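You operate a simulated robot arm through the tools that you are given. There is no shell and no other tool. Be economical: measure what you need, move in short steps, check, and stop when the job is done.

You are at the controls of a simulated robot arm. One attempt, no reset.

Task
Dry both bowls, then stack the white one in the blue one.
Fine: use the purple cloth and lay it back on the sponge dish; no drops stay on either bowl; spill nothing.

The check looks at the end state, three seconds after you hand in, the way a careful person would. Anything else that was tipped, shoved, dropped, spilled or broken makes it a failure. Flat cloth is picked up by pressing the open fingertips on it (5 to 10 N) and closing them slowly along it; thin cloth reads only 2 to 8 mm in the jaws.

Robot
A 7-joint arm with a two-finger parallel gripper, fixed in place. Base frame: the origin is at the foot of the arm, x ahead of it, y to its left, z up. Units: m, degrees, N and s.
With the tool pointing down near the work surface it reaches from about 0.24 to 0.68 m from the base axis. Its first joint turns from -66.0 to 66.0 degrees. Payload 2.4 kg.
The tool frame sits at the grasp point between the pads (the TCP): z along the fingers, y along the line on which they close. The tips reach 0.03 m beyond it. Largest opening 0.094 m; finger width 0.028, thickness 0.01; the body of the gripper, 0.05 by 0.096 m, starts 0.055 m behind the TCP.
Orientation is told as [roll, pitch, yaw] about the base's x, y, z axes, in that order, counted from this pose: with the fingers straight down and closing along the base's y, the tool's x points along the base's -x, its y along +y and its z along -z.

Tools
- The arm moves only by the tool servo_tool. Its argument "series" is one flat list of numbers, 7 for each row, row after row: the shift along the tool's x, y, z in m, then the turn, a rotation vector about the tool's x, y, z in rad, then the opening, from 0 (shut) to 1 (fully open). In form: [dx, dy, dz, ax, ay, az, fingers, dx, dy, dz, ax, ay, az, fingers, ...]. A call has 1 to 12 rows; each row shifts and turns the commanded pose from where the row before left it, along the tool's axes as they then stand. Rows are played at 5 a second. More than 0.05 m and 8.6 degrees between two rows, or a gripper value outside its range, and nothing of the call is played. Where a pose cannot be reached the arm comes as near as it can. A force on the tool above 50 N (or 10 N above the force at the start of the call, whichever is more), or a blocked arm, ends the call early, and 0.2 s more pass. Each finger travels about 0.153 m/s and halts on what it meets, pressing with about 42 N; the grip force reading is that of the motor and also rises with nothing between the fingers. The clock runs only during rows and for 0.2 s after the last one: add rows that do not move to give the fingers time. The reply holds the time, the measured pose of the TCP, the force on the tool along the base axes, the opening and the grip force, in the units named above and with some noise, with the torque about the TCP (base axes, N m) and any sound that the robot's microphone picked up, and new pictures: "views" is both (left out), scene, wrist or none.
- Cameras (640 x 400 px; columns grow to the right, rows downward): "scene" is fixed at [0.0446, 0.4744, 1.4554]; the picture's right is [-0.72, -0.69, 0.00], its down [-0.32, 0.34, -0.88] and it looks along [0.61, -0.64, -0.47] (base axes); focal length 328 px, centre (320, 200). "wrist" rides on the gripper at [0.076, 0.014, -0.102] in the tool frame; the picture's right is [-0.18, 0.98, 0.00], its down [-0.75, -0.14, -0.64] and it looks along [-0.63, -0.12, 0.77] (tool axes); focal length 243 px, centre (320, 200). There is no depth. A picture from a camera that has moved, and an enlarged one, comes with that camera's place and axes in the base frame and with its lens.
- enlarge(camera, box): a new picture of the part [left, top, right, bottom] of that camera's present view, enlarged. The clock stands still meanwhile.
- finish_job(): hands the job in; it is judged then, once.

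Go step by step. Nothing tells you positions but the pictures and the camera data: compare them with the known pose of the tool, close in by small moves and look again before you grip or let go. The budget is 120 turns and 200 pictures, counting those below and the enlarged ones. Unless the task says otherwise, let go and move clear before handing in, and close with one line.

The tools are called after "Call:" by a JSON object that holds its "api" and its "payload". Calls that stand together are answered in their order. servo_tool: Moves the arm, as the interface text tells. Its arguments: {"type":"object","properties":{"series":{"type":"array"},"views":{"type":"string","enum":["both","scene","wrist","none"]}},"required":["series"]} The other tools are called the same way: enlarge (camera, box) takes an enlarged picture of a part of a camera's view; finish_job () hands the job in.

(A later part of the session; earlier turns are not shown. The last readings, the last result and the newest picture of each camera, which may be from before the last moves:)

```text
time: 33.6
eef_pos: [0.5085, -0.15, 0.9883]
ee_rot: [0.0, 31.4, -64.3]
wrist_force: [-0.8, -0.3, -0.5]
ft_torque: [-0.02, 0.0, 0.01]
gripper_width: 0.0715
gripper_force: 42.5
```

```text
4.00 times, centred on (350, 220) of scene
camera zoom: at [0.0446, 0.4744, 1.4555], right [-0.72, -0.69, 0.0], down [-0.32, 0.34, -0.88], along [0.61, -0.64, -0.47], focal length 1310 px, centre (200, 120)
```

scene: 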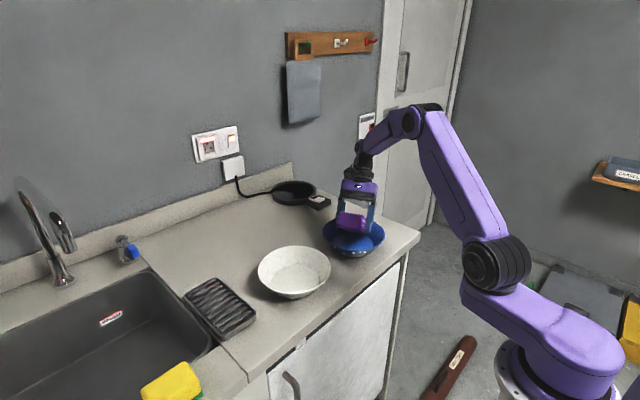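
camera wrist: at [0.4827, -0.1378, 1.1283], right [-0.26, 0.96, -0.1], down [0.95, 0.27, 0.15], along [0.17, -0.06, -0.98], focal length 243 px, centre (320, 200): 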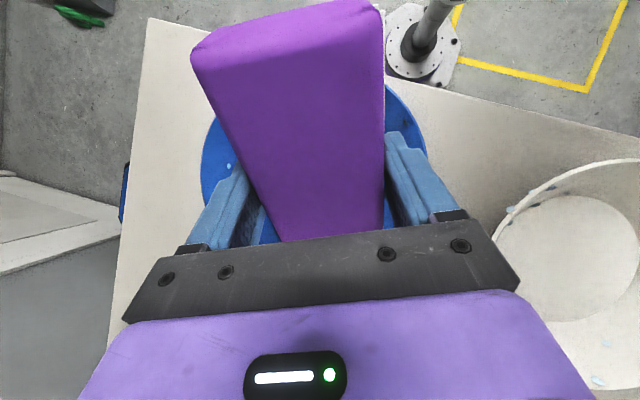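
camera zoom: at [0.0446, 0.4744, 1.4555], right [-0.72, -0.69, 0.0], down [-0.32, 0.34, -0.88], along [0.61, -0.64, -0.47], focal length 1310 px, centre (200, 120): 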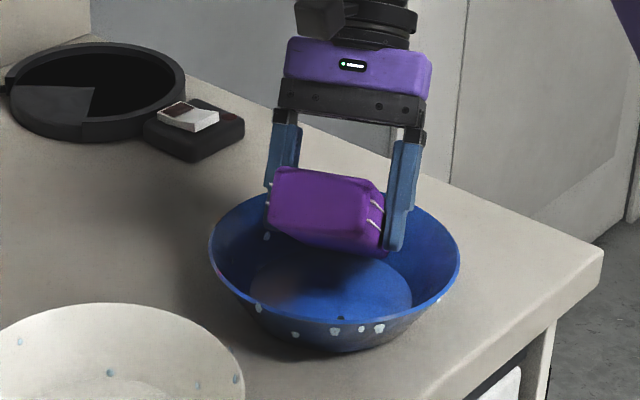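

Call:
{"api": "servo_tool", "payload": {"series": [0.021, 0, -0.034, 0, 0, 0, 0.5, 0.021, 0, -0.034, 0, 0, 0, 0.5, 0.021, 0, -0.034, 0, 0, 0, 0.5, 0, 0, 0, 0, 0, 0, 0.5], "views": "both"}}

Call:
{"api": "enlarge", "payload": {"camera": "scene", "box": [310, 200, 400, 270]}}

```text
time: 34.6
eef_pos: [0.5083, -0.1478, 1.1065]
ee_rot: [0.1, 31.4, -64.2]
wrist_force: [1.0, 0.1, -0.6]
ft_torque: [0.02, -0.02, 0.01]
gripper_width: 0.0715
gripper_force: 41.2
camera wrist: at [0.5161, -0.1318, 1.2332], right [0.95, 0.29, -0.1], down [0.3, -0.94, 0.16], along [-0.05, -0.18, -0.98], focal length 243 px, centre (320, 200)
```

scene: 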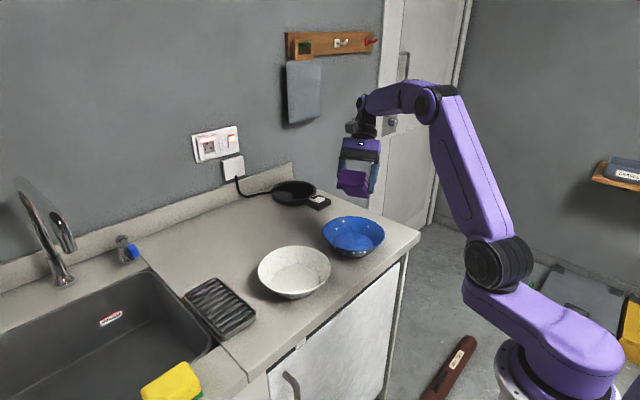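
wrist: 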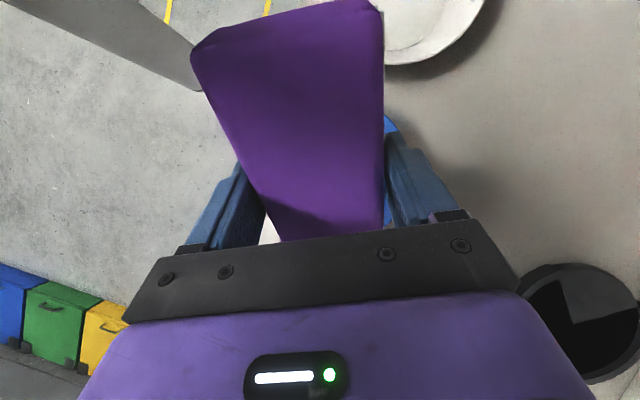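

```text
5.71 times, centred on (355, 235) of scene
camera zoom: at [0.0446, 0.4744, 1.4555], right [-0.72, -0.69, 0.0], down [-0.32, 0.34, -0.88], along [0.61, -0.64, -0.47], focal length 1872 px, centre (120, 0)
```

zoom: 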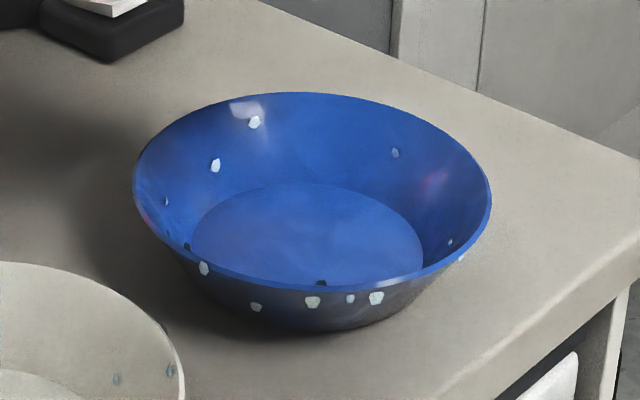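

Call:
{"api": "enlarge", "payload": {"camera": "scene", "box": [320, 130, 400, 205]}}

```text
5.33 times, centred on (360, 168) of scene
camera zoom: at [0.0446, 0.4744, 1.4555], right [-0.72, -0.69, 0.0], down [-0.32, 0.34, -0.88], along [0.61, -0.64, -0.47], focal length 1747 px, centre (107, 373)
```

zoom: 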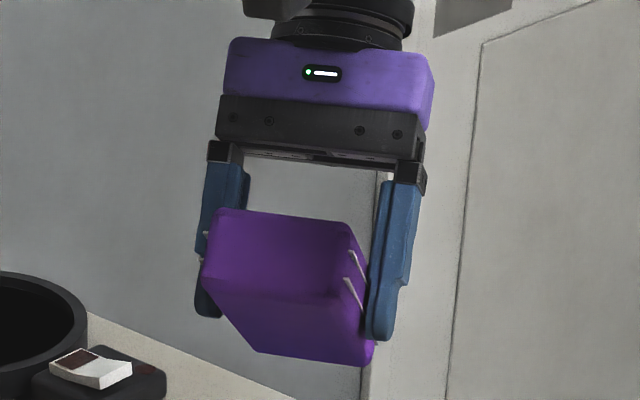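

The tilted sweep did not touch these drops, so my bowl-centre estimate is off. I'll level the tool and take a clean overhead look to locate the bowls precisely.

Call:
{"api": "servo_tool", "payload": {"series": [0, 0, 0, 0, -0.137, 0, 0.5, 0, 0, 0, 0, -0.137, 0, 0.5, 0, 0, 0, 0, -0.137, 0, 0.5, 0, 0, 0, 0, -0.137, 0, 0.5, 0, 0, 0, 0, 0, -0.14, 0.5, 0, 0, 0, 0, 0, -0.14, 0.5, 0, 0, 0, 0, 0, -0.14, 0.5, 0, 0, 0, 0, 0, -0.14, 0.5, 0, 0, 0, 0, 0, -0.14, 0.5, 0, 0, 0, 0, 0, -0.14, 0.5, 0, 0, 0, 0, 0, -0.14, 0.5, 0, 0, 0, 0, 0, -0.14, 0.5], "views": "none"}}

Call:
{"api": "servo_tool", "payload": {"series": [0.0113, -0.0353, -0.0073, 0, 0, 0, 0.5, 0.0113, -0.0353, -0.0073, 0, 0, 0, 0.5, 0.0113, -0.0353, -0.0073, 0, 0, 0, 0.5, 0.0113, -0.0353, -0.0073, 0, 0, 0, 0.5, 0.0113, -0.0353, -0.0073, 0, 0, 0, 0.5, 0.0113, -0.0353, -0.0073, 0, 0, 0, 0.5, 0, 0, 0, 0, 0, 0, 0.5], "views": "both"}}

Call:
{"api": "enlarge", "payload": {"camera": "wrist", "box": [380, 10, 640, 172]}}

Call:
{"api": "enlarge", "payload": {"camera": "scene", "box": [250, 205, 394, 305]}}

```text
time: 37.2
eef_pos: [0.5072, -0.1482, 1.1075]
ee_rot: [0.0, 0.0, 0.1]
wrist_force: [-0.4, 1.2, 0.2]
ft_torque: [-0.02, -0.01, 0.0]
gripper_width: 0.0713
gripper_force: 42.5
```

```text
time: 38.8
eef_pos: [0.4406, -0.3624, 1.1508]
ee_rot: [0.1, 0.0, 0.1]
wrist_force: [-0.7, 0.5, -0.1]
ft_torque: [0.0, -0.01, 0.04]
gripper_width: 0.0714
gripper_force: 42.0
camera wrist: at [0.3646, -0.3487, 1.2526], right [0.18, 0.98, 0.0], down [0.75, -0.14, 0.64], along [0.63, -0.12, -0.77], focal length 243 px, centre (320, 200)
```

scene: 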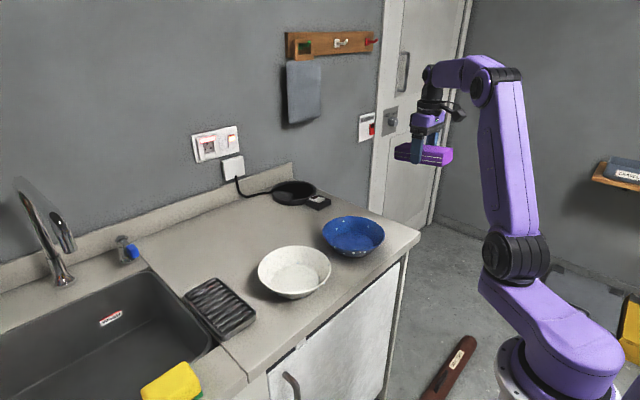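
wrist: 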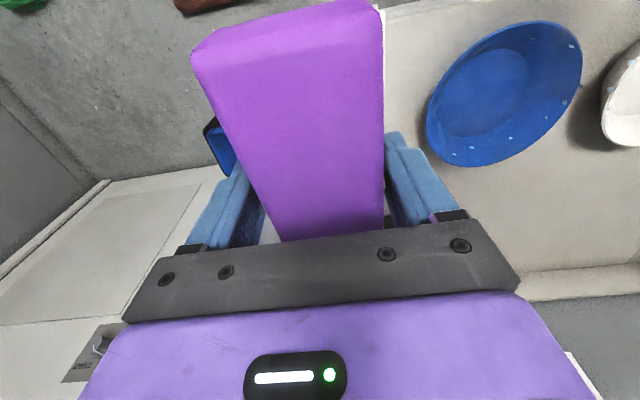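

```text
2.46 times, centred on (510, 91) of wrist
camera zoom: at [0.3646, -0.3487, 1.2526], right [0.18, 0.98, 0.0], down [0.75, -0.14, 0.64], along [0.63, -0.12, -0.77], focal length 597 px, centre (-148, 468)
```

zoom: 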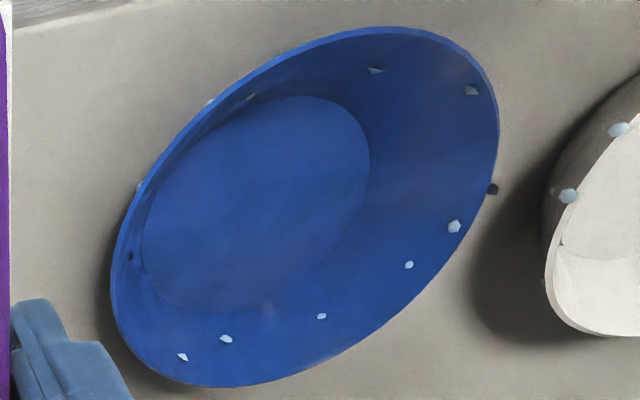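

```text
4.00 times, centred on (322, 255) of scene
camera zoom: at [0.0446, 0.4744, 1.4555], right [-0.72, -0.69, 0.0], down [-0.32, 0.34, -0.88], along [0.61, -0.64, -0.47], focal length 1310 px, centre (312, -20)
```

zoom: 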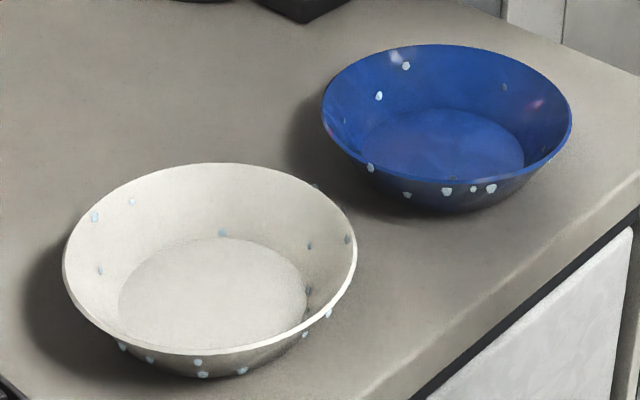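

Call:
{"api": "enlarge", "payload": {"camera": "scene", "box": [380, 80, 476, 180]}}

```text
4.00 times, centred on (428, 130) of scene
camera zoom: at [0.0446, 0.4744, 1.4555], right [-0.72, -0.69, 0.0], down [-0.32, 0.34, -0.88], along [0.61, -0.64, -0.47], focal length 1310 px, centre (-112, 480)
```

zoom: 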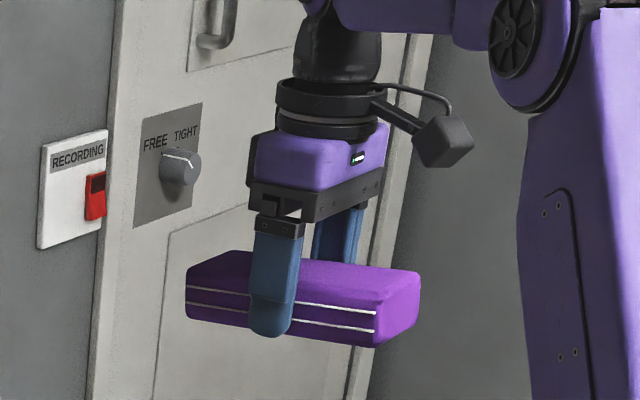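

The overhead fit gives the blue bowl axis at about (0.508, -0.149), rim z 0.945, floor about 0.90. The cloth pivoted roughly 5.6° in the grip, so I compensate for that. I'm going to hover level over the bowl, then lower so the four corners centre in the cone.

Call:
{"api": "servo_tool", "payload": {"series": [0, 0, 0, 0, -0.098, 0, 0.5, -0.0087, 0.0356, 0.026, 0, 0, 0, 0.5, -0.0087, 0.0356, 0.026, 0, 0, 0, 0.5, -0.0087, 0.0356, 0.026, 0, 0, 0, 0.5, -0.0087, 0.0356, 0.026, 0, 0, 0, 0.5, -0.0087, 0.0356, 0.026, 0, 0, 0, 0.5, -0.0087, 0.0356, 0.026, 0, 0, 0, 0.5, 0, 0, 0, 0, 0, 0, 0.5], "views": "both"}}

Call:
{"api": "enlarge", "payload": {"camera": "scene", "box": [300, 170, 400, 270]}}

```text
time: 40.6
eef_pos: [0.507, -0.1464, 0.9971]
ee_rot: [-0.1, -5.6, 0.1]
wrist_force: [0.8, 0.2, -0.3]
ft_torque: [-0.03, -0.03, 0.02]
gripper_width: 0.0718
gripper_force: 41.8
camera wrist: at [0.4205, -0.1331, 1.0917], right [0.18, 0.98, 0.02], down [0.69, -0.14, 0.71], along [0.7, -0.12, -0.7], focal length 243 px, centre (320, 200)
```

scene: 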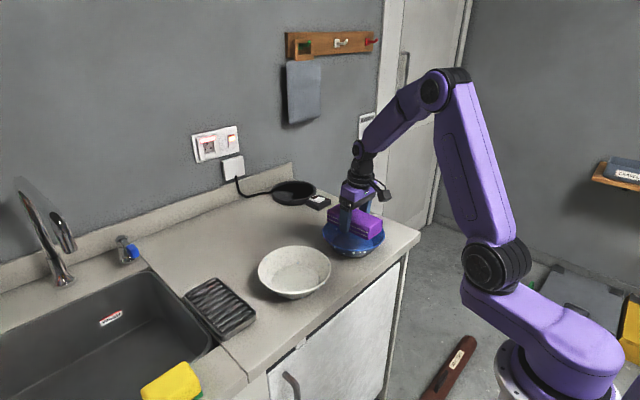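
wrist: 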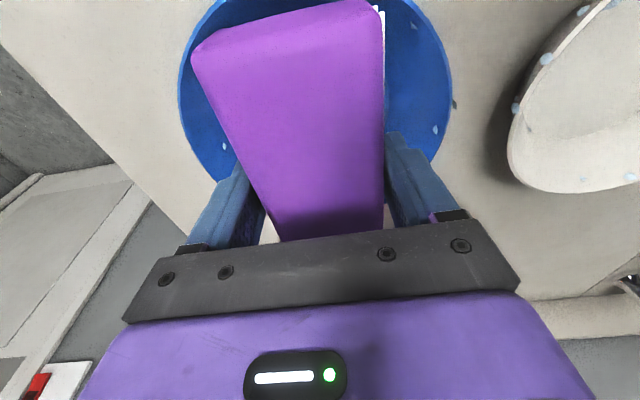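

```text
4.00 times, centred on (350, 220) of scene
camera zoom: at [0.0446, 0.4744, 1.4554], right [-0.72, -0.69, 0.0], down [-0.32, 0.34, -0.88], along [0.61, -0.64, -0.47], focal length 1310 px, centre (200, 120)
```

zoom: 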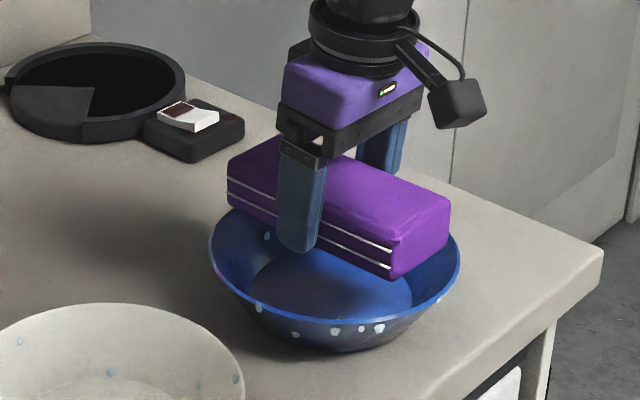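

Call:
{"api": "servo_tool", "payload": {"series": [-0.001, -0.0025, 0, 0, 0, 0, 0.5, 0.0008, 0, 0.008, 0, 0, 0, 0.5, 0.0008, 0, 0.008, 0, 0, 0, 0.5, 0.0003, 0, 0.003, 0, 0, 0, 0.5, 0, 0, 0, 0, 0, 0, 0.5], "views": "none"}}

Call:
{"api": "servo_tool", "payload": {"series": [0.0003, 0, 0.003, 0, 0, 0, 0.5, 0, 0, 0, 0, 0, 0, 0.5], "views": "none"}}

```text
time: 41.8
eef_pos: [0.5076, -0.1486, 0.9814]
ee_rot: [0.0, -5.5, 0.1]
wrist_force: [-0.8, 0.6, 2.4]
ft_torque: [0.05, -0.16, 0.01]
gripper_width: 0.0715
gripper_force: 41.9
```

```text
time: 42.4
eef_pos: [0.5074, -0.1493, 0.9805]
ee_rot: [-0.1, -6.0, 0.1]
wrist_force: [-10.0, 5.8, 35.7]
ft_torque: [0.18, -0.33, 0.09]
gripper_width: 0.0712
gripper_force: 42.5
```

Call:
{"api": "servo_tool", "payload": {"series": [-0.0005, 0, -0.0045, 0, 0, 0, 0.5, 0, 0, 0, 0, 0, 0, 0.5], "views": "both"}}

Call:
{"api": "enlarge", "payload": {"camera": "scene", "box": [300, 170, 400, 270]}}

Call:
{"api": "enlarge", "payload": {"camera": "wrist", "box": [160, 0, 480, 200]}}

```text
time: 43.0
eef_pos: [0.5068, -0.1511, 0.9834]
ee_rot: [0.1, -5.4, 0.0]
wrist_force: [1.0, -0.7, 0.0]
ft_torque: [0.02, 0.0, 0.0]
gripper_width: 0.0713
gripper_force: 41.2
camera wrist: at [0.4221, -0.1368, 1.0767], right [0.18, 0.98, 0.02], down [0.69, -0.14, 0.71], along [0.7, -0.12, -0.7], focal length 243 px, centre (320, 200)
```

scene: 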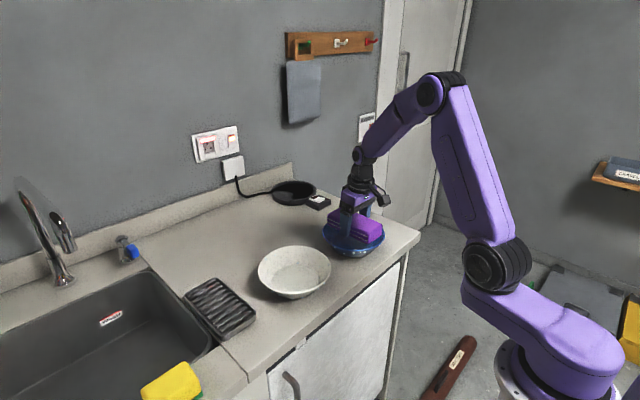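
wrist: 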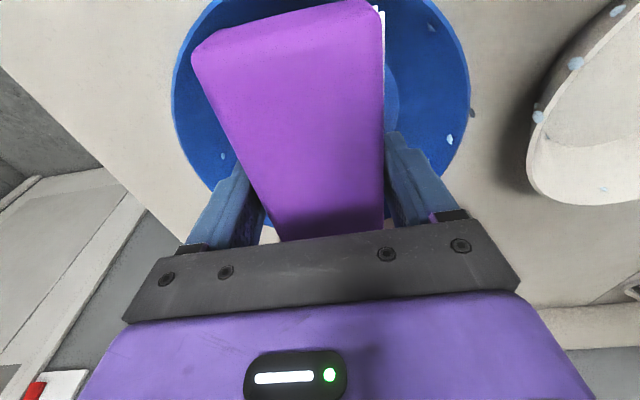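

```text
4.00 times, centred on (350, 220) of scene
camera zoom: at [0.0446, 0.4744, 1.4555], right [-0.72, -0.69, 0.0], down [-0.32, 0.34, -0.88], along [0.61, -0.64, -0.47], focal length 1310 px, centre (200, 120)
```

zoom: 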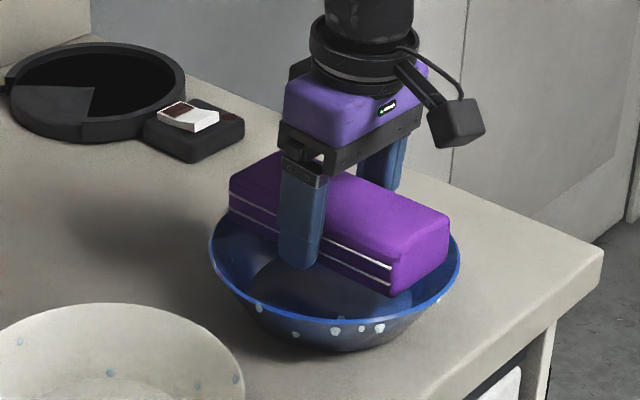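

```text
2.00 times, centred on (320, 100) of wrist
camera zoom: at [0.4221, -0.1368, 1.0767], right [0.18, 0.98, 0.02], down [0.69, -0.14, 0.71], along [0.7, -0.12, -0.7], focal length 485 px, centre (320, 400)
```

zoom: 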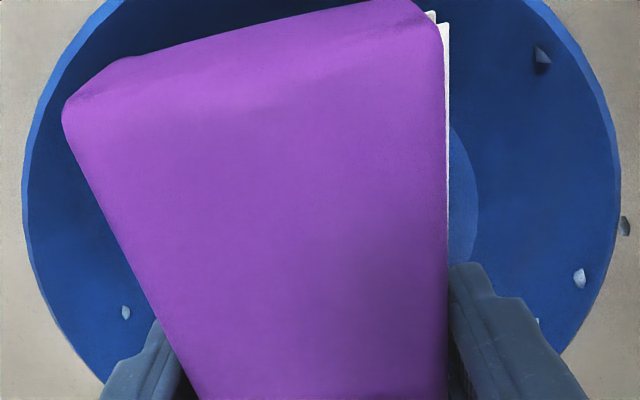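

The block contacts near the rim when level, so its effective footprint is a bit larger (half-length ~0.078). My refined model is rim z about 0.948 and floor 0.905. I'm re-tilting to an effective 35° with the front end low, above the bowl axis.

Call:
{"api": "servo_tool", "payload": {"series": [-0.0034, 0.001, -0.0349, 0, 0, 0, 0.5, -0.0034, 0.001, -0.0349, 0, 0, 0, 0.5, 0, 0, 0, 0, 0.1215, 0, 0.5, 0, 0, 0, 0, 0.1215, 0, 0.5, 0, 0, 0, 0, 0.1215, 0, 0.5, 0, 0, 0, 0, 0.1215, 0, 0.5, 0, 0, 0, 0, 0.1215, 0, 0.5, -0.013, 0, 0.0231, 0, 0, 0, 0.5, -0.013, 0, 0.0231, 0, 0, 0, 0.5, 0, 0, 0, 0, 0, 0, 0.5], "views": "both"}}

Call:
{"api": "enlarge", "payload": {"camera": "scene", "box": [300, 170, 400, 270]}}

```text
time: 45.2
eef_pos: [0.5082, -0.1485, 0.9996]
ee_rot: [0.0, 29.2, 0.0]
wrist_force: [-0.2, -0.1, -0.7]
ft_torque: [0.0, -0.03, -0.02]
gripper_width: 0.0716
gripper_force: 42.2
camera wrist: at [0.4923, -0.1345, 1.1256], right [0.16, 0.98, -0.09], down [0.97, -0.14, 0.19], along [0.18, -0.12, -0.98], focal length 243 px, centre (320, 200)
```

scene: 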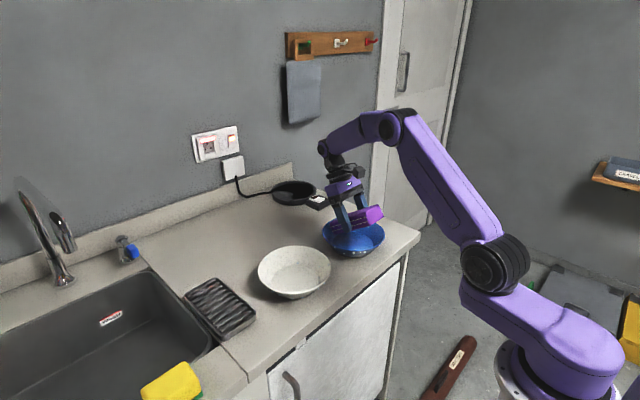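
wrist: 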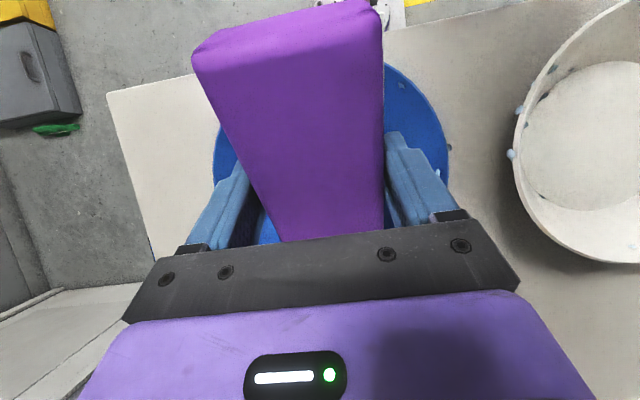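

```text
4.00 times, centred on (350, 220) of scene
camera zoom: at [0.0446, 0.4744, 1.4555], right [-0.72, -0.69, 0.0], down [-0.32, 0.34, -0.88], along [0.61, -0.64, -0.47], focal length 1310 px, centre (200, 120)
```

zoom: 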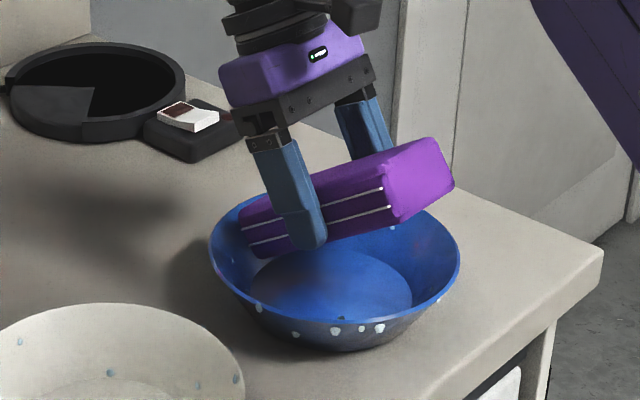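

Call:
{"api": "servo_tool", "payload": {"series": [-0.0073, 0, 0.0014, 0, 0, 0, 0.5, -0.0073, 0, 0.0014, 0, 0, 0, 0.5, 0, 0, 0, 0, 0, 0, 0.5], "views": "scene"}}

Call:
{"api": "enlarge", "payload": {"camera": "scene", "box": [300, 170, 400, 270]}}

```text
time: 46.0
eef_pos: [0.5197, -0.1494, 0.9899]
ee_rot: [0.0, 29.2, 0.0]
wrist_force: [-2.2, -1.6, 1.3]
ft_torque: [0.03, -0.08, 0.01]
gripper_width: 0.0713
gripper_force: 41.4
```

scene: 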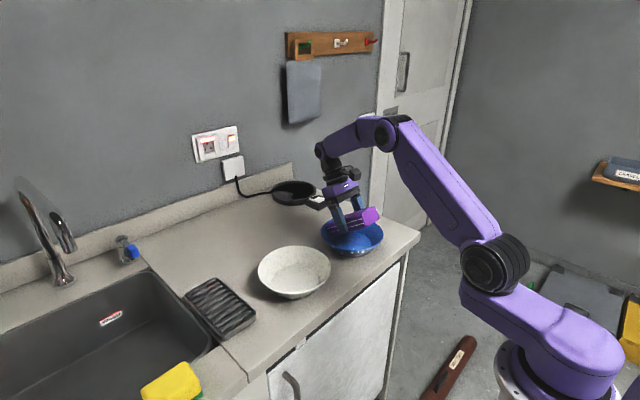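

```text
4.00 times, centred on (350, 220) of scene
camera zoom: at [0.0445, 0.4744, 1.4555], right [-0.72, -0.69, 0.0], down [-0.32, 0.34, -0.88], along [0.61, -0.64, -0.47], focal length 1310 px, centre (200, 120)
```

zoom: 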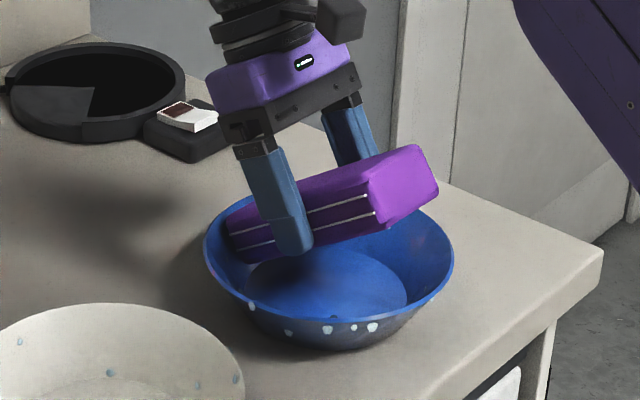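

Light contact made (2 N). I'm sweeping the high ring toward -90°.

Call:
{"api": "servo_tool", "payload": {"series": [0, -0.0011, 0, -0.0687, 0, 0.1219, 0.5, 0, -0.0011, 0, -0.0687, 0, 0.1219, 0.5, 0, -0.0011, 0, -0.0687, 0, 0.1219, 0.5, 0, -0.0011, 0, -0.0687, 0, 0.1219, 0.5, 0, -0.0011, 0, -0.0687, 0, 0.1219, 0.5, 0, -0.0011, 0, -0.0687, 0, 0.1219, 0.5, 0, -0.0011, 0, -0.0687, 0, 0.1219, 0.5, 0, 0, 0, 0, 0, 0, 0.5], "views": "both"}}

Call:
{"api": "enlarge", "payload": {"camera": "scene", "box": [300, 170, 400, 270]}}

```text
time: 47.8
eef_pos: [0.5154, -0.1541, 0.9902]
ee_rot: [0.3, 29.3, -56.2]
wrist_force: [-0.1, 0.9, 0.2]
ft_torque: [-0.03, 0.01, 0.01]
gripper_width: 0.0716
gripper_force: 42.1
camera wrist: at [0.5191, -0.1343, 1.1166], right [0.91, 0.41, -0.09], down [0.42, -0.89, 0.19], along [0.0, -0.21, -0.98], focal length 243 px, centre (320, 200)
```

scene: 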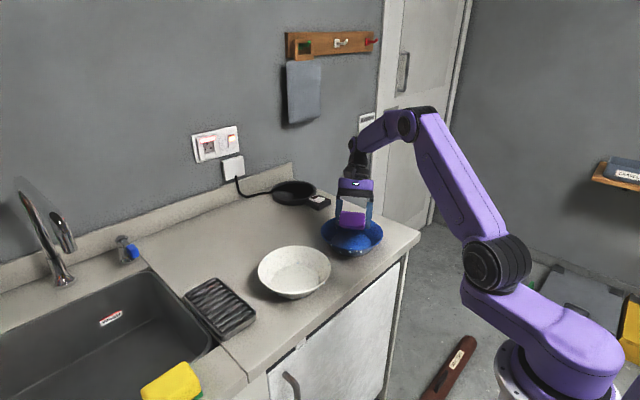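
wrist: 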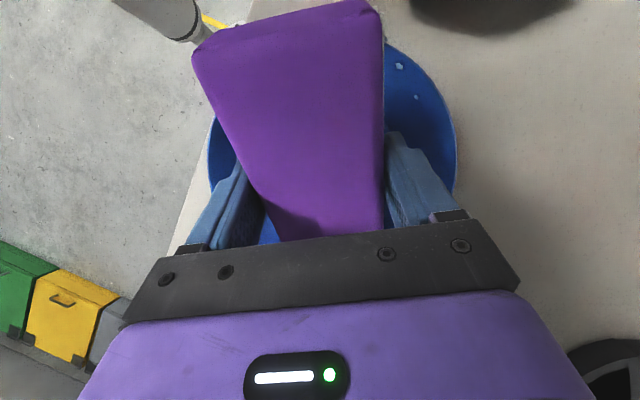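

```text
4.00 times, centred on (350, 220) of scene
camera zoom: at [0.0446, 0.4744, 1.4554], right [-0.72, -0.69, 0.0], down [-0.32, 0.34, -0.88], along [0.61, -0.64, -0.47], focal length 1310 px, centre (200, 120)
```

zoom: 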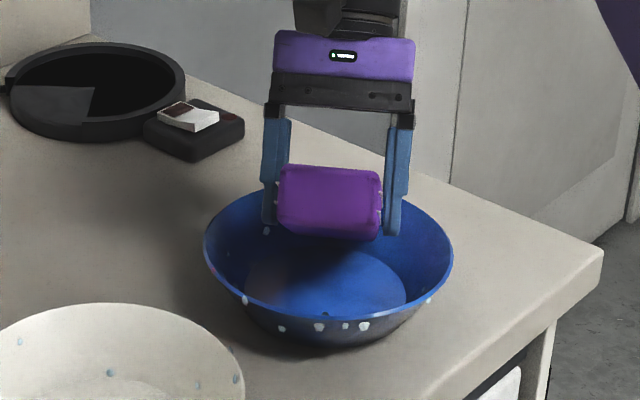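

The visible remaining drop is lower (z about 0.923). I'm going down to the low ring and sweeping back the other way.

Call:
{"api": "servo_tool", "payload": {"series": [-0.0015, 0, 0.013, 0, 0, 0, 0.5, 0, 0.0004, 0, 0.0687, 0, -0.1219, 0.5, 0, 0.0004, 0, 0.0687, 0, -0.1219, 0.5, 0, 0.0004, 0, 0.0687, 0, -0.1219, 0.5, 0, 0.0004, 0, 0.0687, 0, -0.1219, 0.5, 0, 0.0004, 0, 0.0687, 0, -0.1219, 0.5, 0, 0.0004, 0, 0.0687, 0, -0.1219, 0.5, 0, 0.0004, 0, 0.0687, 0, -0.1219, 0.5, 0, 0.0004, 0, 0.0687, 0, -0.1219, 0.5, 0, 0.0004, 0, 0.0687, 0, -0.1219, 0.5, 0, 0.0004, 0, 0.0687, 0, -0.1219, 0.5, 0, 0, 0, 0, 0, 0, 0.5], "views": "scene"}}

Call:
{"api": "enlarge", "payload": {"camera": "scene", "box": [300, 170, 400, 270]}}

```text
time: 50.4
eef_pos: [0.5155, -0.1473, 0.9789]
ee_rot: [-0.1, 29.2, 24.2]
wrist_force: [0.2, -0.9, 0.2]
ft_torque: [-0.02, 0.0, 0.0]
gripper_width: 0.0716
gripper_force: 42.1
```

scene: 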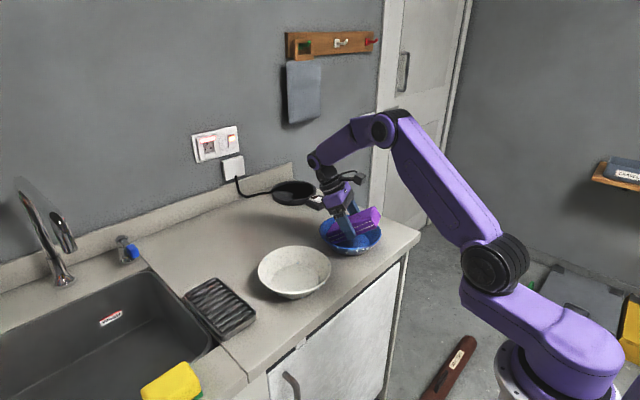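

```text
4.00 times, centred on (350, 220) of scene
camera zoom: at [0.0446, 0.4744, 1.4555], right [-0.72, -0.69, 0.0], down [-0.32, 0.34, -0.88], along [0.61, -0.64, -0.47], focal length 1310 px, centre (200, 120)
```

zoom: 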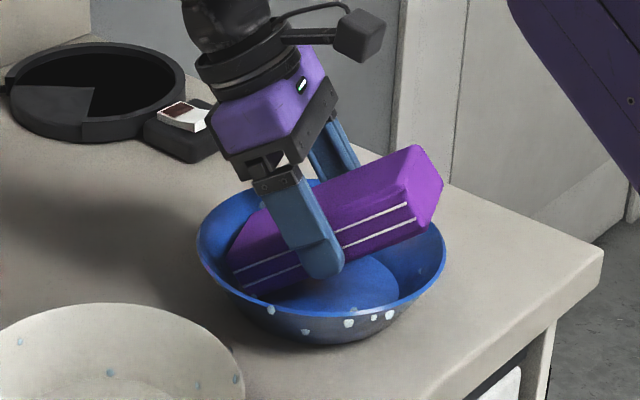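

Call:
{"api": "servo_tool", "payload": {"series": [0.0196, 0, -0.0348, 0, 0, 0, 0.5, 0.0196, 0, -0.0348, 0, 0, 0, 0.5, 0.0196, 0, -0.0348, 0, 0, 0, 0.5, 0, 0, 0, 0, 0, 0, 0.5], "views": "scene"}}

Call:
{"api": "enlarge", "payload": {"camera": "scene", "box": [310, 200, 400, 270]}}

```text
time: 51.4
eef_pos: [0.5163, -0.1477, 1.0987]
ee_rot: [-0.1, 29.2, 24.1]
wrist_force: [-0.9, -0.2, 0.0]
ft_torque: [0.0, 0.02, -0.02]
gripper_width: 0.0716
gripper_force: 42.1
```

scene: 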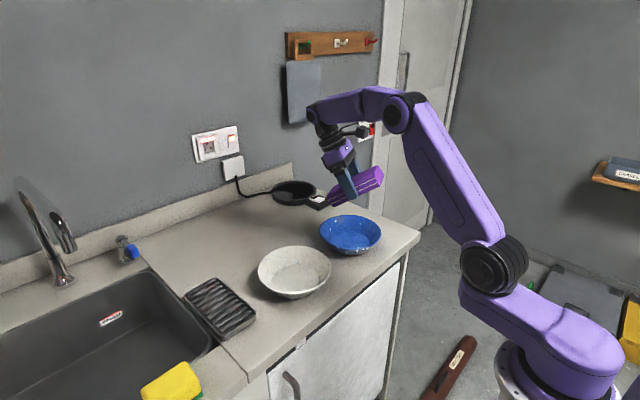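

```text
5.71 times, centred on (355, 235) of scene
camera zoom: at [0.0446, 0.4744, 1.4555], right [-0.72, -0.69, 0.0], down [-0.32, 0.34, -0.88], along [0.61, -0.64, -0.47], focal length 1872 px, centre (120, 0)
```

zoom: 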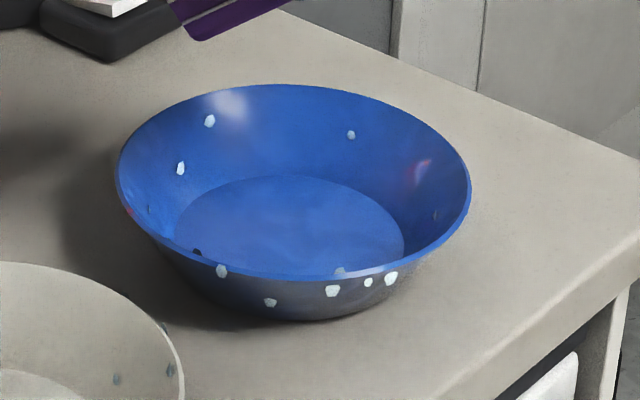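

The bowl turned along with the cloth, so those sweeps barely rubbed it. As a test I'll press a cloth corner straight onto one drop (azimuth ~6°, z ~0.925) with short strokes.

Call:
{"api": "servo_tool", "payload": {"series": [0, 0, 0, -0.0658, 0, 0.1167, 0.5, 0, 0, 0, -0.0658, 0, 0.1167, 0.5, 0, 0, 0, -0.0658, 0, 0.1167, 0.5, 0, 0, 0, -0.0658, 0, 0.1167, 0.5, 0, 0, 0, -0.0658, 0, 0.1167, 0.5, 0, 0, 0, -0.0658, 0, 0.1167, 0.5, -0.0177, -0.0007, 0.0348, 0, 0, 0, 0.5, -0.0177, -0.0007, 0.0348, 0, 0, 0, 0.5, -0.0177, -0.0007, 0.0348, 0, 0, 0, 0.5, 0, 0, 0, 0, 0, 0, 0.5], "views": "scene"}}

Call:
{"api": "enlarge", "payload": {"camera": "scene", "box": [310, 200, 400, 270]}}

```text
time: 53.6
eef_pos: [0.5076, -0.1472, 0.9825]
ee_rot: [0.0, 29.1, -21.9]
wrist_force: [-0.1, 0.4, 0.3]
ft_torque: [0.03, -0.01, 0.0]
gripper_width: 0.0714
gripper_force: 41.5
```

scene: 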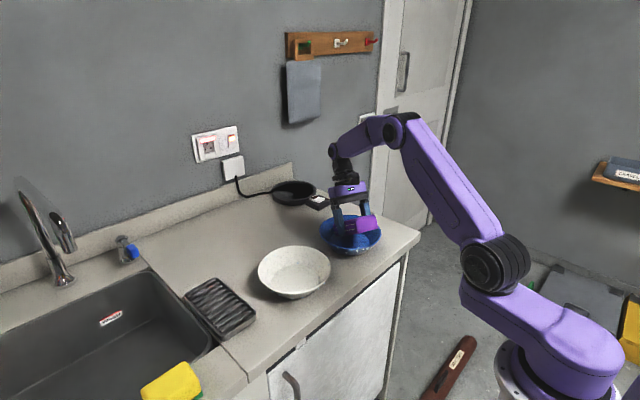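

```text
5.71 times, centred on (355, 235) of scene
camera zoom: at [0.0446, 0.4744, 1.4555], right [-0.72, -0.69, 0.0], down [-0.32, 0.34, -0.88], along [0.61, -0.64, -0.47], focal length 1872 px, centre (120, 0)
```

zoom: 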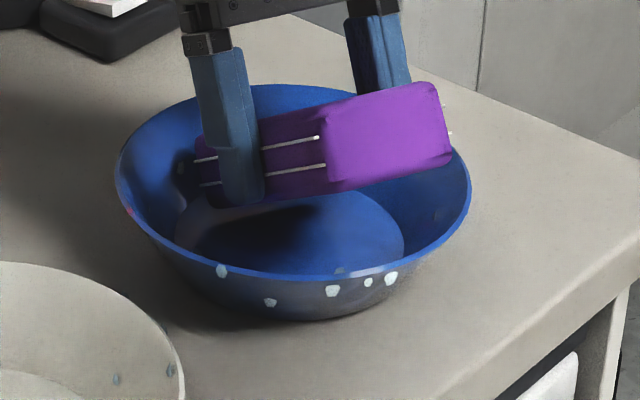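

Call:
{"api": "servo_tool", "payload": {"series": [-0.0032, 0.0015, -0.0018, 0, 0, 0, 0.5, -0.0032, 0.0015, -0.0018, 0, 0, 0, 0.5, -0.0032, 0.0015, -0.0018, 0, 0, 0, 0.5, -0.0032, 0.0015, -0.0018, 0, 0, 0, 0.5, 0, 0, 0, 0, 0, 0, 0.5], "views": "scene"}}

Call:
{"api": "enlarge", "payload": {"camera": "scene", "box": [310, 200, 400, 270]}}

```text
time: 54.8
eef_pos: [0.5248, -0.1457, 0.983]
ee_rot: [0.1, 29.2, -21.8]
wrist_force: [-2.8, 0.1, 2.0]
ft_torque: [0.04, -0.17, 0.01]
gripper_width: 0.0714
gripper_force: 42.1
```

scene: 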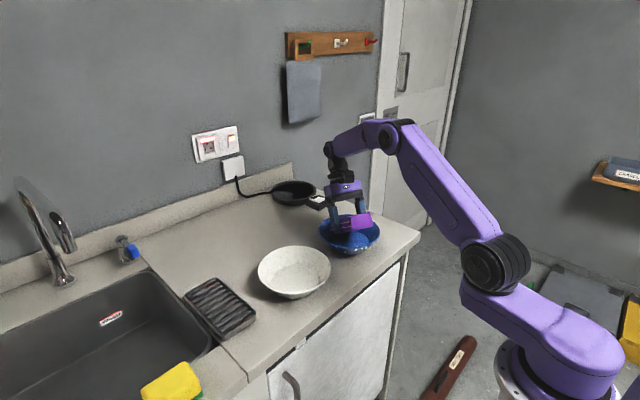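

```text
5.71 times, centred on (355, 235) of scene
camera zoom: at [0.0444, 0.4744, 1.4555], right [-0.72, -0.69, 0.0], down [-0.32, 0.34, -0.88], along [0.61, -0.64, -0.47], focal length 1872 px, centre (120, 0)
```

zoom: 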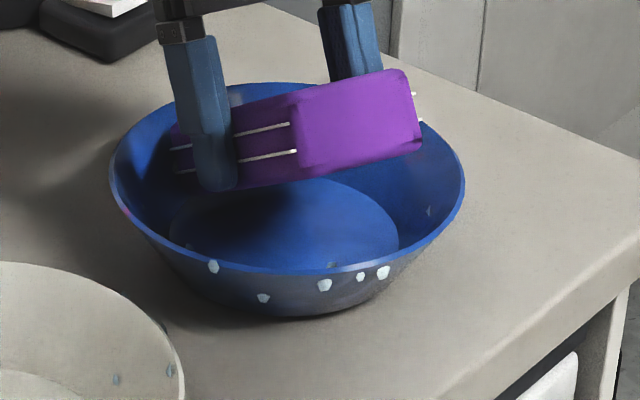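

Call:
{"api": "servo_tool", "payload": {"series": [0.0043, -0.002, 0.0024, 0, 0, 0, 0.5, 0.0043, -0.002, 0.0024, 0, 0, 0, 0.5, 0.0043, -0.002, 0.0024, 0, 0, 0, 0.5, 0.0043, -0.002, 0.0024, 0, 0, 0, 0.5, 0, 0, 0, 0, 0, 0, 0.5], "views": "scene"}}

Call:
{"api": "enlarge", "payload": {"camera": "scene", "box": [310, 200, 400, 270]}}

```text
time: 56.0
eef_pos: [0.5053, -0.147, 0.9825]
ee_rot: [0.0, 29.2, -21.9]
wrist_force: [-0.4, -0.5, -0.6]
ft_torque: [-0.04, 0.03, 0.02]
gripper_width: 0.0714
gripper_force: 42.2
```

scene: 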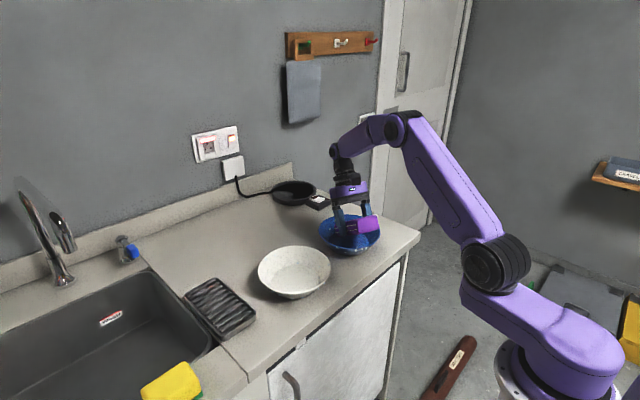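

```text
5.71 times, centred on (355, 235) of scene
camera zoom: at [0.0446, 0.4744, 1.4555], right [-0.72, -0.69, 0.0], down [-0.32, 0.34, -0.88], along [0.61, -0.64, -0.47], focal length 1872 px, centre (120, 0)
```

zoom: 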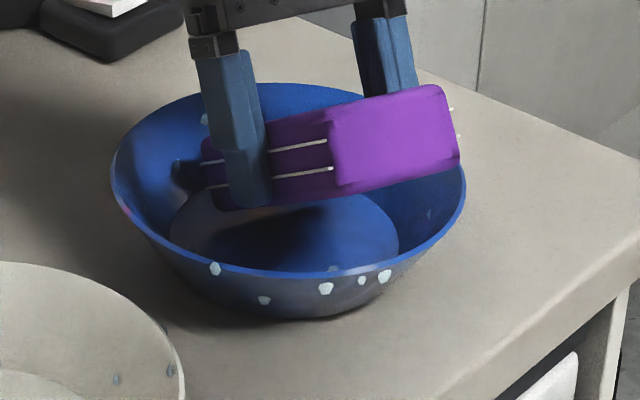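

Drop still there after one static dab. I'll press again and rub with real strokes (tangential and down the wall).

Call:
{"api": "servo_tool", "payload": {"series": [-0.0086, 0.004, -0.0048, 0, 0, 0, 0.5, -0.0086, 0.004, -0.0048, 0, 0, 0, 0.5, 0, 0.006, 0, 0, 0, 0, 0.5, 0, 0.006, 0, 0, 0, 0, 0.5, 0, -0.008, 0, 0, 0, 0, 0.5, 0, -0.008, 0, 0, 0, 0, 0.5, 0, -0.008, 0, 0, 0, 0, 0.5, 0, 0.008, 0, 0, 0, 0, 0.5, 0, 0.008, 0, 0, 0, 0, 0.5, 0, 0.008, 0, 0, 0, 0, 0.5, 0, -0.008, 0, 0, 0, 0, 0.5, 0, 0, 0, 0, 0, 0, 0.5], "views": "scene"}}

Call:
{"api": "enlarge", "payload": {"camera": "scene", "box": [310, 200, 400, 270]}}

```text
time: 58.6
eef_pos: [0.5259, -0.1426, 0.9816]
ee_rot: [0.0, 29.2, -21.9]
wrist_force: [-0.6, 0.5, -0.4]
ft_torque: [0.01, -0.01, 0.0]
gripper_width: 0.0714
gripper_force: 41.5
```

scene: 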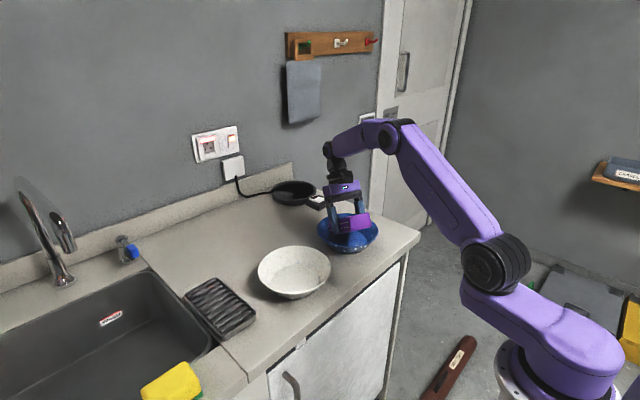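

```text
5.71 times, centred on (355, 235) of scene
camera zoom: at [0.0446, 0.4744, 1.4555], right [-0.72, -0.69, 0.0], down [-0.32, 0.34, -0.88], along [0.61, -0.64, -0.47], focal length 1872 px, centre (120, 0)
```

zoom: 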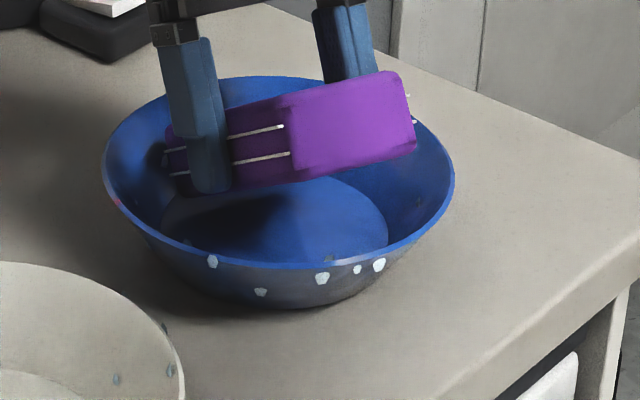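

Call:
{"api": "servo_tool", "payload": {"series": [0.0196, 0, -0.0348, 0, 0, 0, 0.5, 0.0196, 0, -0.0348, 0, 0, 0, 0.5, 0.0196, 0, -0.0348, 0, 0, 0, 0.5, 0, 0, 0, 0, 0, 0, 0.5], "views": "both"}}

Call:
{"api": "enlarge", "payload": {"camera": "scene", "box": [310, 200, 400, 270]}}

```text
time: 59.6
eef_pos: [0.5244, -0.1442, 1.1026]
ee_rot: [0.1, 29.2, -21.8]
wrist_force: [0.6, 0.4, 1.0]
ft_torque: [-0.01, 0.01, 0.0]
gripper_width: 0.0716
gripper_force: 42.3
camera wrist: at [0.5149, -0.1261, 1.2294], right [0.52, 0.85, -0.09], down [0.85, -0.49, 0.19], along [0.12, -0.17, -0.98], focal length 243 px, centre (320, 200)
```

scene: 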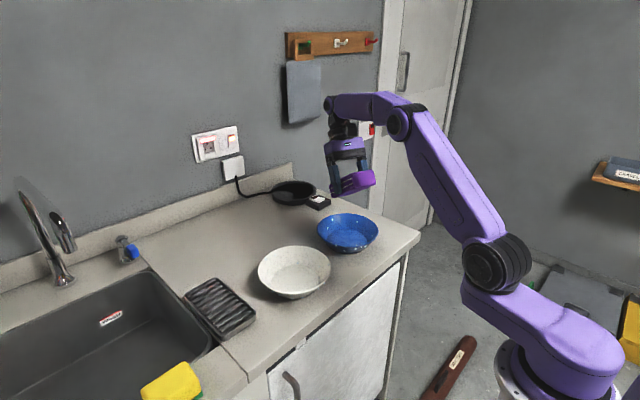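
wrist: 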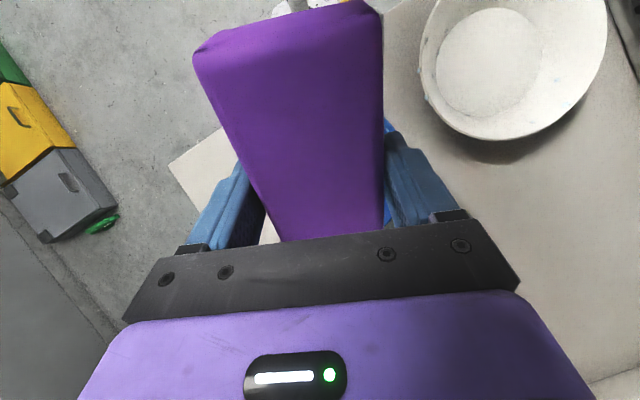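

```text
5.71 times, centred on (355, 235) of scene
camera zoom: at [0.0446, 0.4744, 1.4555], right [-0.72, -0.69, 0.0], down [-0.32, 0.34, -0.88], along [0.61, -0.64, -0.47], focal length 1872 px, centre (120, 0)
```

zoom: 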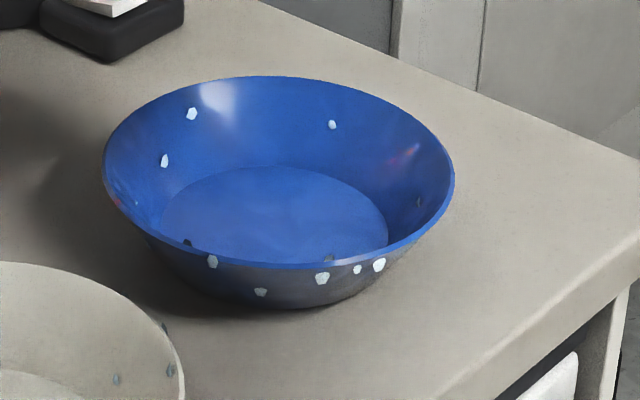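

Still there, so I need to understand what removes a drop. I'll test on the outer drops (near side of the blue bowl), where the flat end of the cloth presses cleanly on a convex wall.

Call:
{"api": "servo_tool", "payload": {"series": [0, 0, 0, 0, -0.1285, 0, 0.5, 0, 0, 0, 0, -0.1285, 0, 0.5, 0, 0, 0, 0, -0.1285, 0, 0.5, 0, 0, 0, 0, -0.1285, 0, 0.5, 0, 0, 0, 0, -0.1285, 0, 0.5, 0.0387, 0.0004, -0.0052, 0, 0, 0, 0.5, 0.0387, 0.0004, -0.0052, 0, 0, 0, 0.5, 0.0387, 0.0004, -0.0052, 0, 0, 0, 0.5, 0.0387, 0.0004, -0.0052, 0, 0, 0, 0.5, 0.0387, 0.0004, -0.0052, 0, 0, 0, 0.5, 0, 0, 0, 0, 0, 0, 0.5], "views": "none"}}

Call:
{"api": "servo_tool", "payload": {"series": [0.0053, 0, 0.0397, 0, 0, 0, 0.5, 0.0053, 0, 0.0397, 0, 0, 0, 0.5, 0.0053, 0, 0.0397, 0, 0, 0, 0.5, 0.0035, 0, 0.0265, 0, 0, 0, 0.5, 0, 0, 0, 0, 0, 0, 0.5], "views": "both"}}

Call:
{"api": "enlarge", "payload": {"camera": "scene", "box": [300, 190, 428, 290]}}

```text
time: 62.0
eef_pos: [0.3463, -0.0695, 1.1008]
ee_rot: [-0.1, -7.6, -22.0]
wrist_force: [0.2, -0.1, -0.5]
ft_torque: [0.01, 0.02, 0.02]
gripper_width: 0.0715
gripper_force: 41.7
```

```text
time: 63.2
eef_pos: [0.3468, -0.0677, 0.9542]
ee_rot: [0.0, -7.6, -21.9]
wrist_force: [0.0, -0.2, -0.9]
ft_torque: [-0.02, 0.0, -0.02]
gripper_width: 0.0715
gripper_force: 41.8
camera wrist: at [0.27, -0.0218, 1.0449], right [0.54, 0.84, 0.03], down [0.56, -0.38, 0.74], along [0.63, -0.38, -0.68], focal length 243 px, centre (320, 200)
```

scene: 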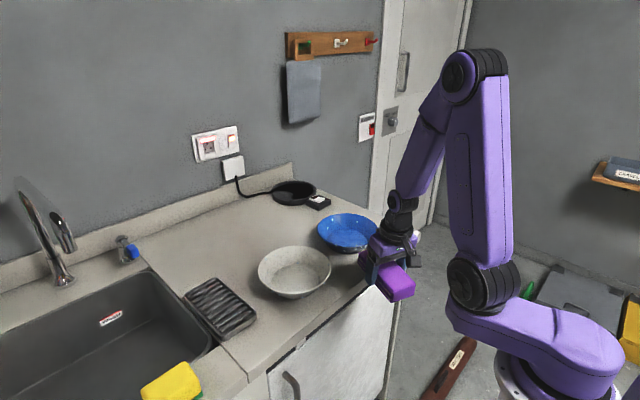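
wrist: 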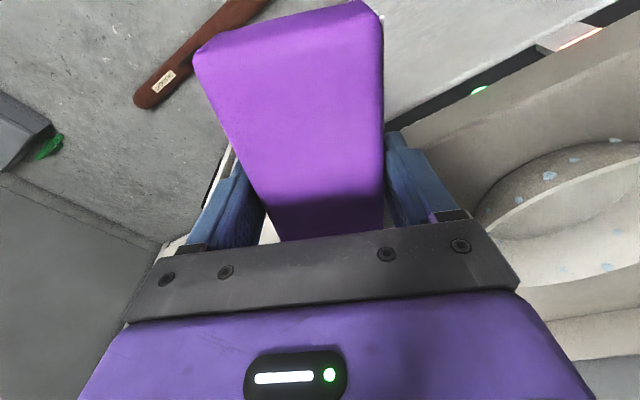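

```text
4.00 times, centred on (364, 240) of scene
camera zoom: at [0.0446, 0.4744, 1.4554], right [-0.72, -0.69, 0.0], down [-0.32, 0.34, -0.88], along [0.61, -0.64, -0.47], focal length 1310 px, centre (144, 40)
```

zoom: 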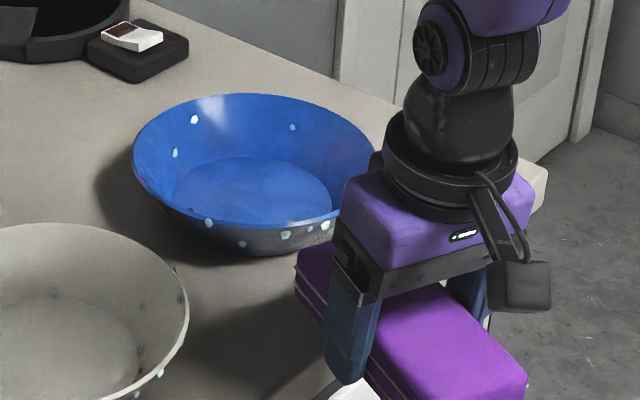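

Call:
{"api": "servo_tool", "payload": {"series": [0.0017, 0, 0.0129, 0, 0, 0, 0.5, -0.0129, 0, 0.0017, 0, 0, 0, 0.5, -0.0129, 0, 0.0017, 0, 0, 0, 0.5, -0.004, 0, 0.0005, 0, 0, 0, 0.5, -0.004, 0, 0.0005, 0, 0, 0, 0.5, -0.004, 0, 0.0005, 0, 0, 0, 0.5, 0, 0, 0, 0, 0, 0, 0.5], "views": "scene"}}

Call:
{"api": "enlarge", "payload": {"camera": "scene", "box": [300, 190, 428, 290]}}

```text
time: 64.8
eef_pos: [0.3805, -0.0823, 0.9423]
ee_rot: [0.0, -7.6, -22.0]
wrist_force: [0.1, -0.1, 0.1]
ft_torque: [-0.04, 0.03, -0.02]
gripper_width: 0.0716
gripper_force: 42.4
```

scene: 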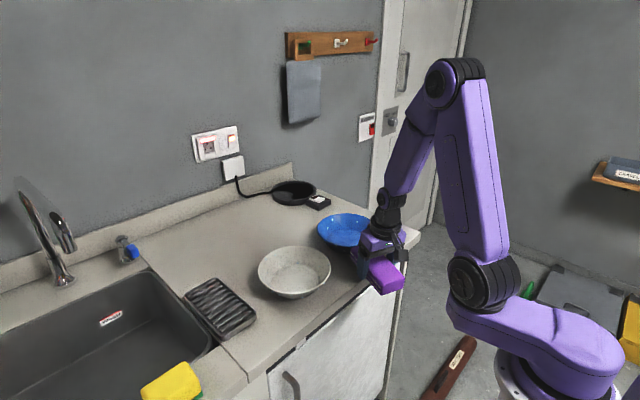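

```text
4.00 times, centred on (364, 240) of scene
camera zoom: at [0.0446, 0.4744, 1.4554], right [-0.72, -0.69, 0.0], down [-0.32, 0.34, -0.88], along [0.61, -0.64, -0.47], focal length 1310 px, centre (144, 40)
```

zoom: 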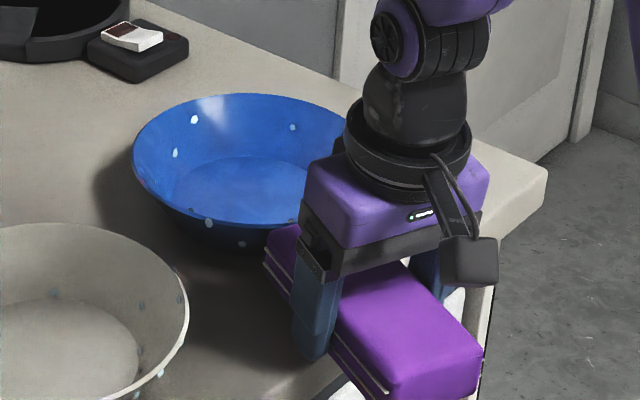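

Call:
{"api": "servo_tool", "payload": {"series": [-0.004, 0, 0.0005, 0, 0, 0, 0.5, -0.004, 0, 0.0005, 0, 0, 0, 0.5, -0.004, 0, 0.0005, 0, 0, 0, 0.5, 0, 0, 0, 0, 0, 0, 0.5], "views": "scene"}}

Call:
{"api": "enlarge", "payload": {"camera": "scene", "box": [300, 190, 428, 290]}}

```text
time: 65.8
eef_pos: [0.393, -0.0869, 0.9421]
ee_rot: [0.0, -7.5, -22.0]
wrist_force: [-0.5, 0.1, -0.4]
ft_torque: [-0.08, -0.01, -0.03]
gripper_width: 0.0715
gripper_force: 42.5
```

scene: 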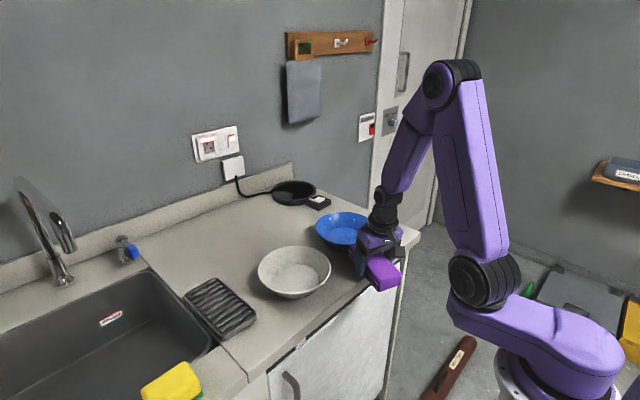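

```text
4.00 times, centred on (364, 240) of scene
camera zoom: at [0.0445, 0.4744, 1.4554], right [-0.72, -0.69, 0.0], down [-0.32, 0.34, -0.88], along [0.61, -0.64, -0.47], focal length 1310 px, centre (144, 40)
```

zoom: 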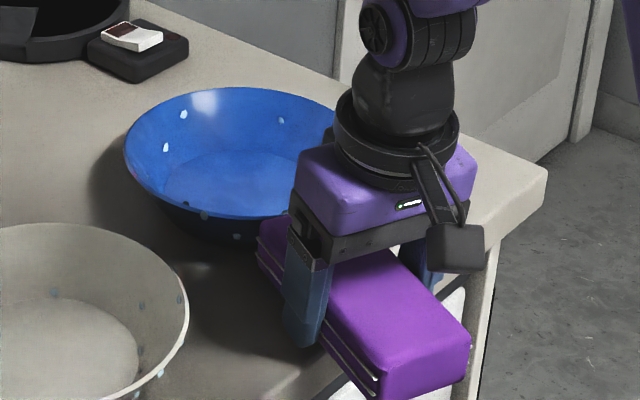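

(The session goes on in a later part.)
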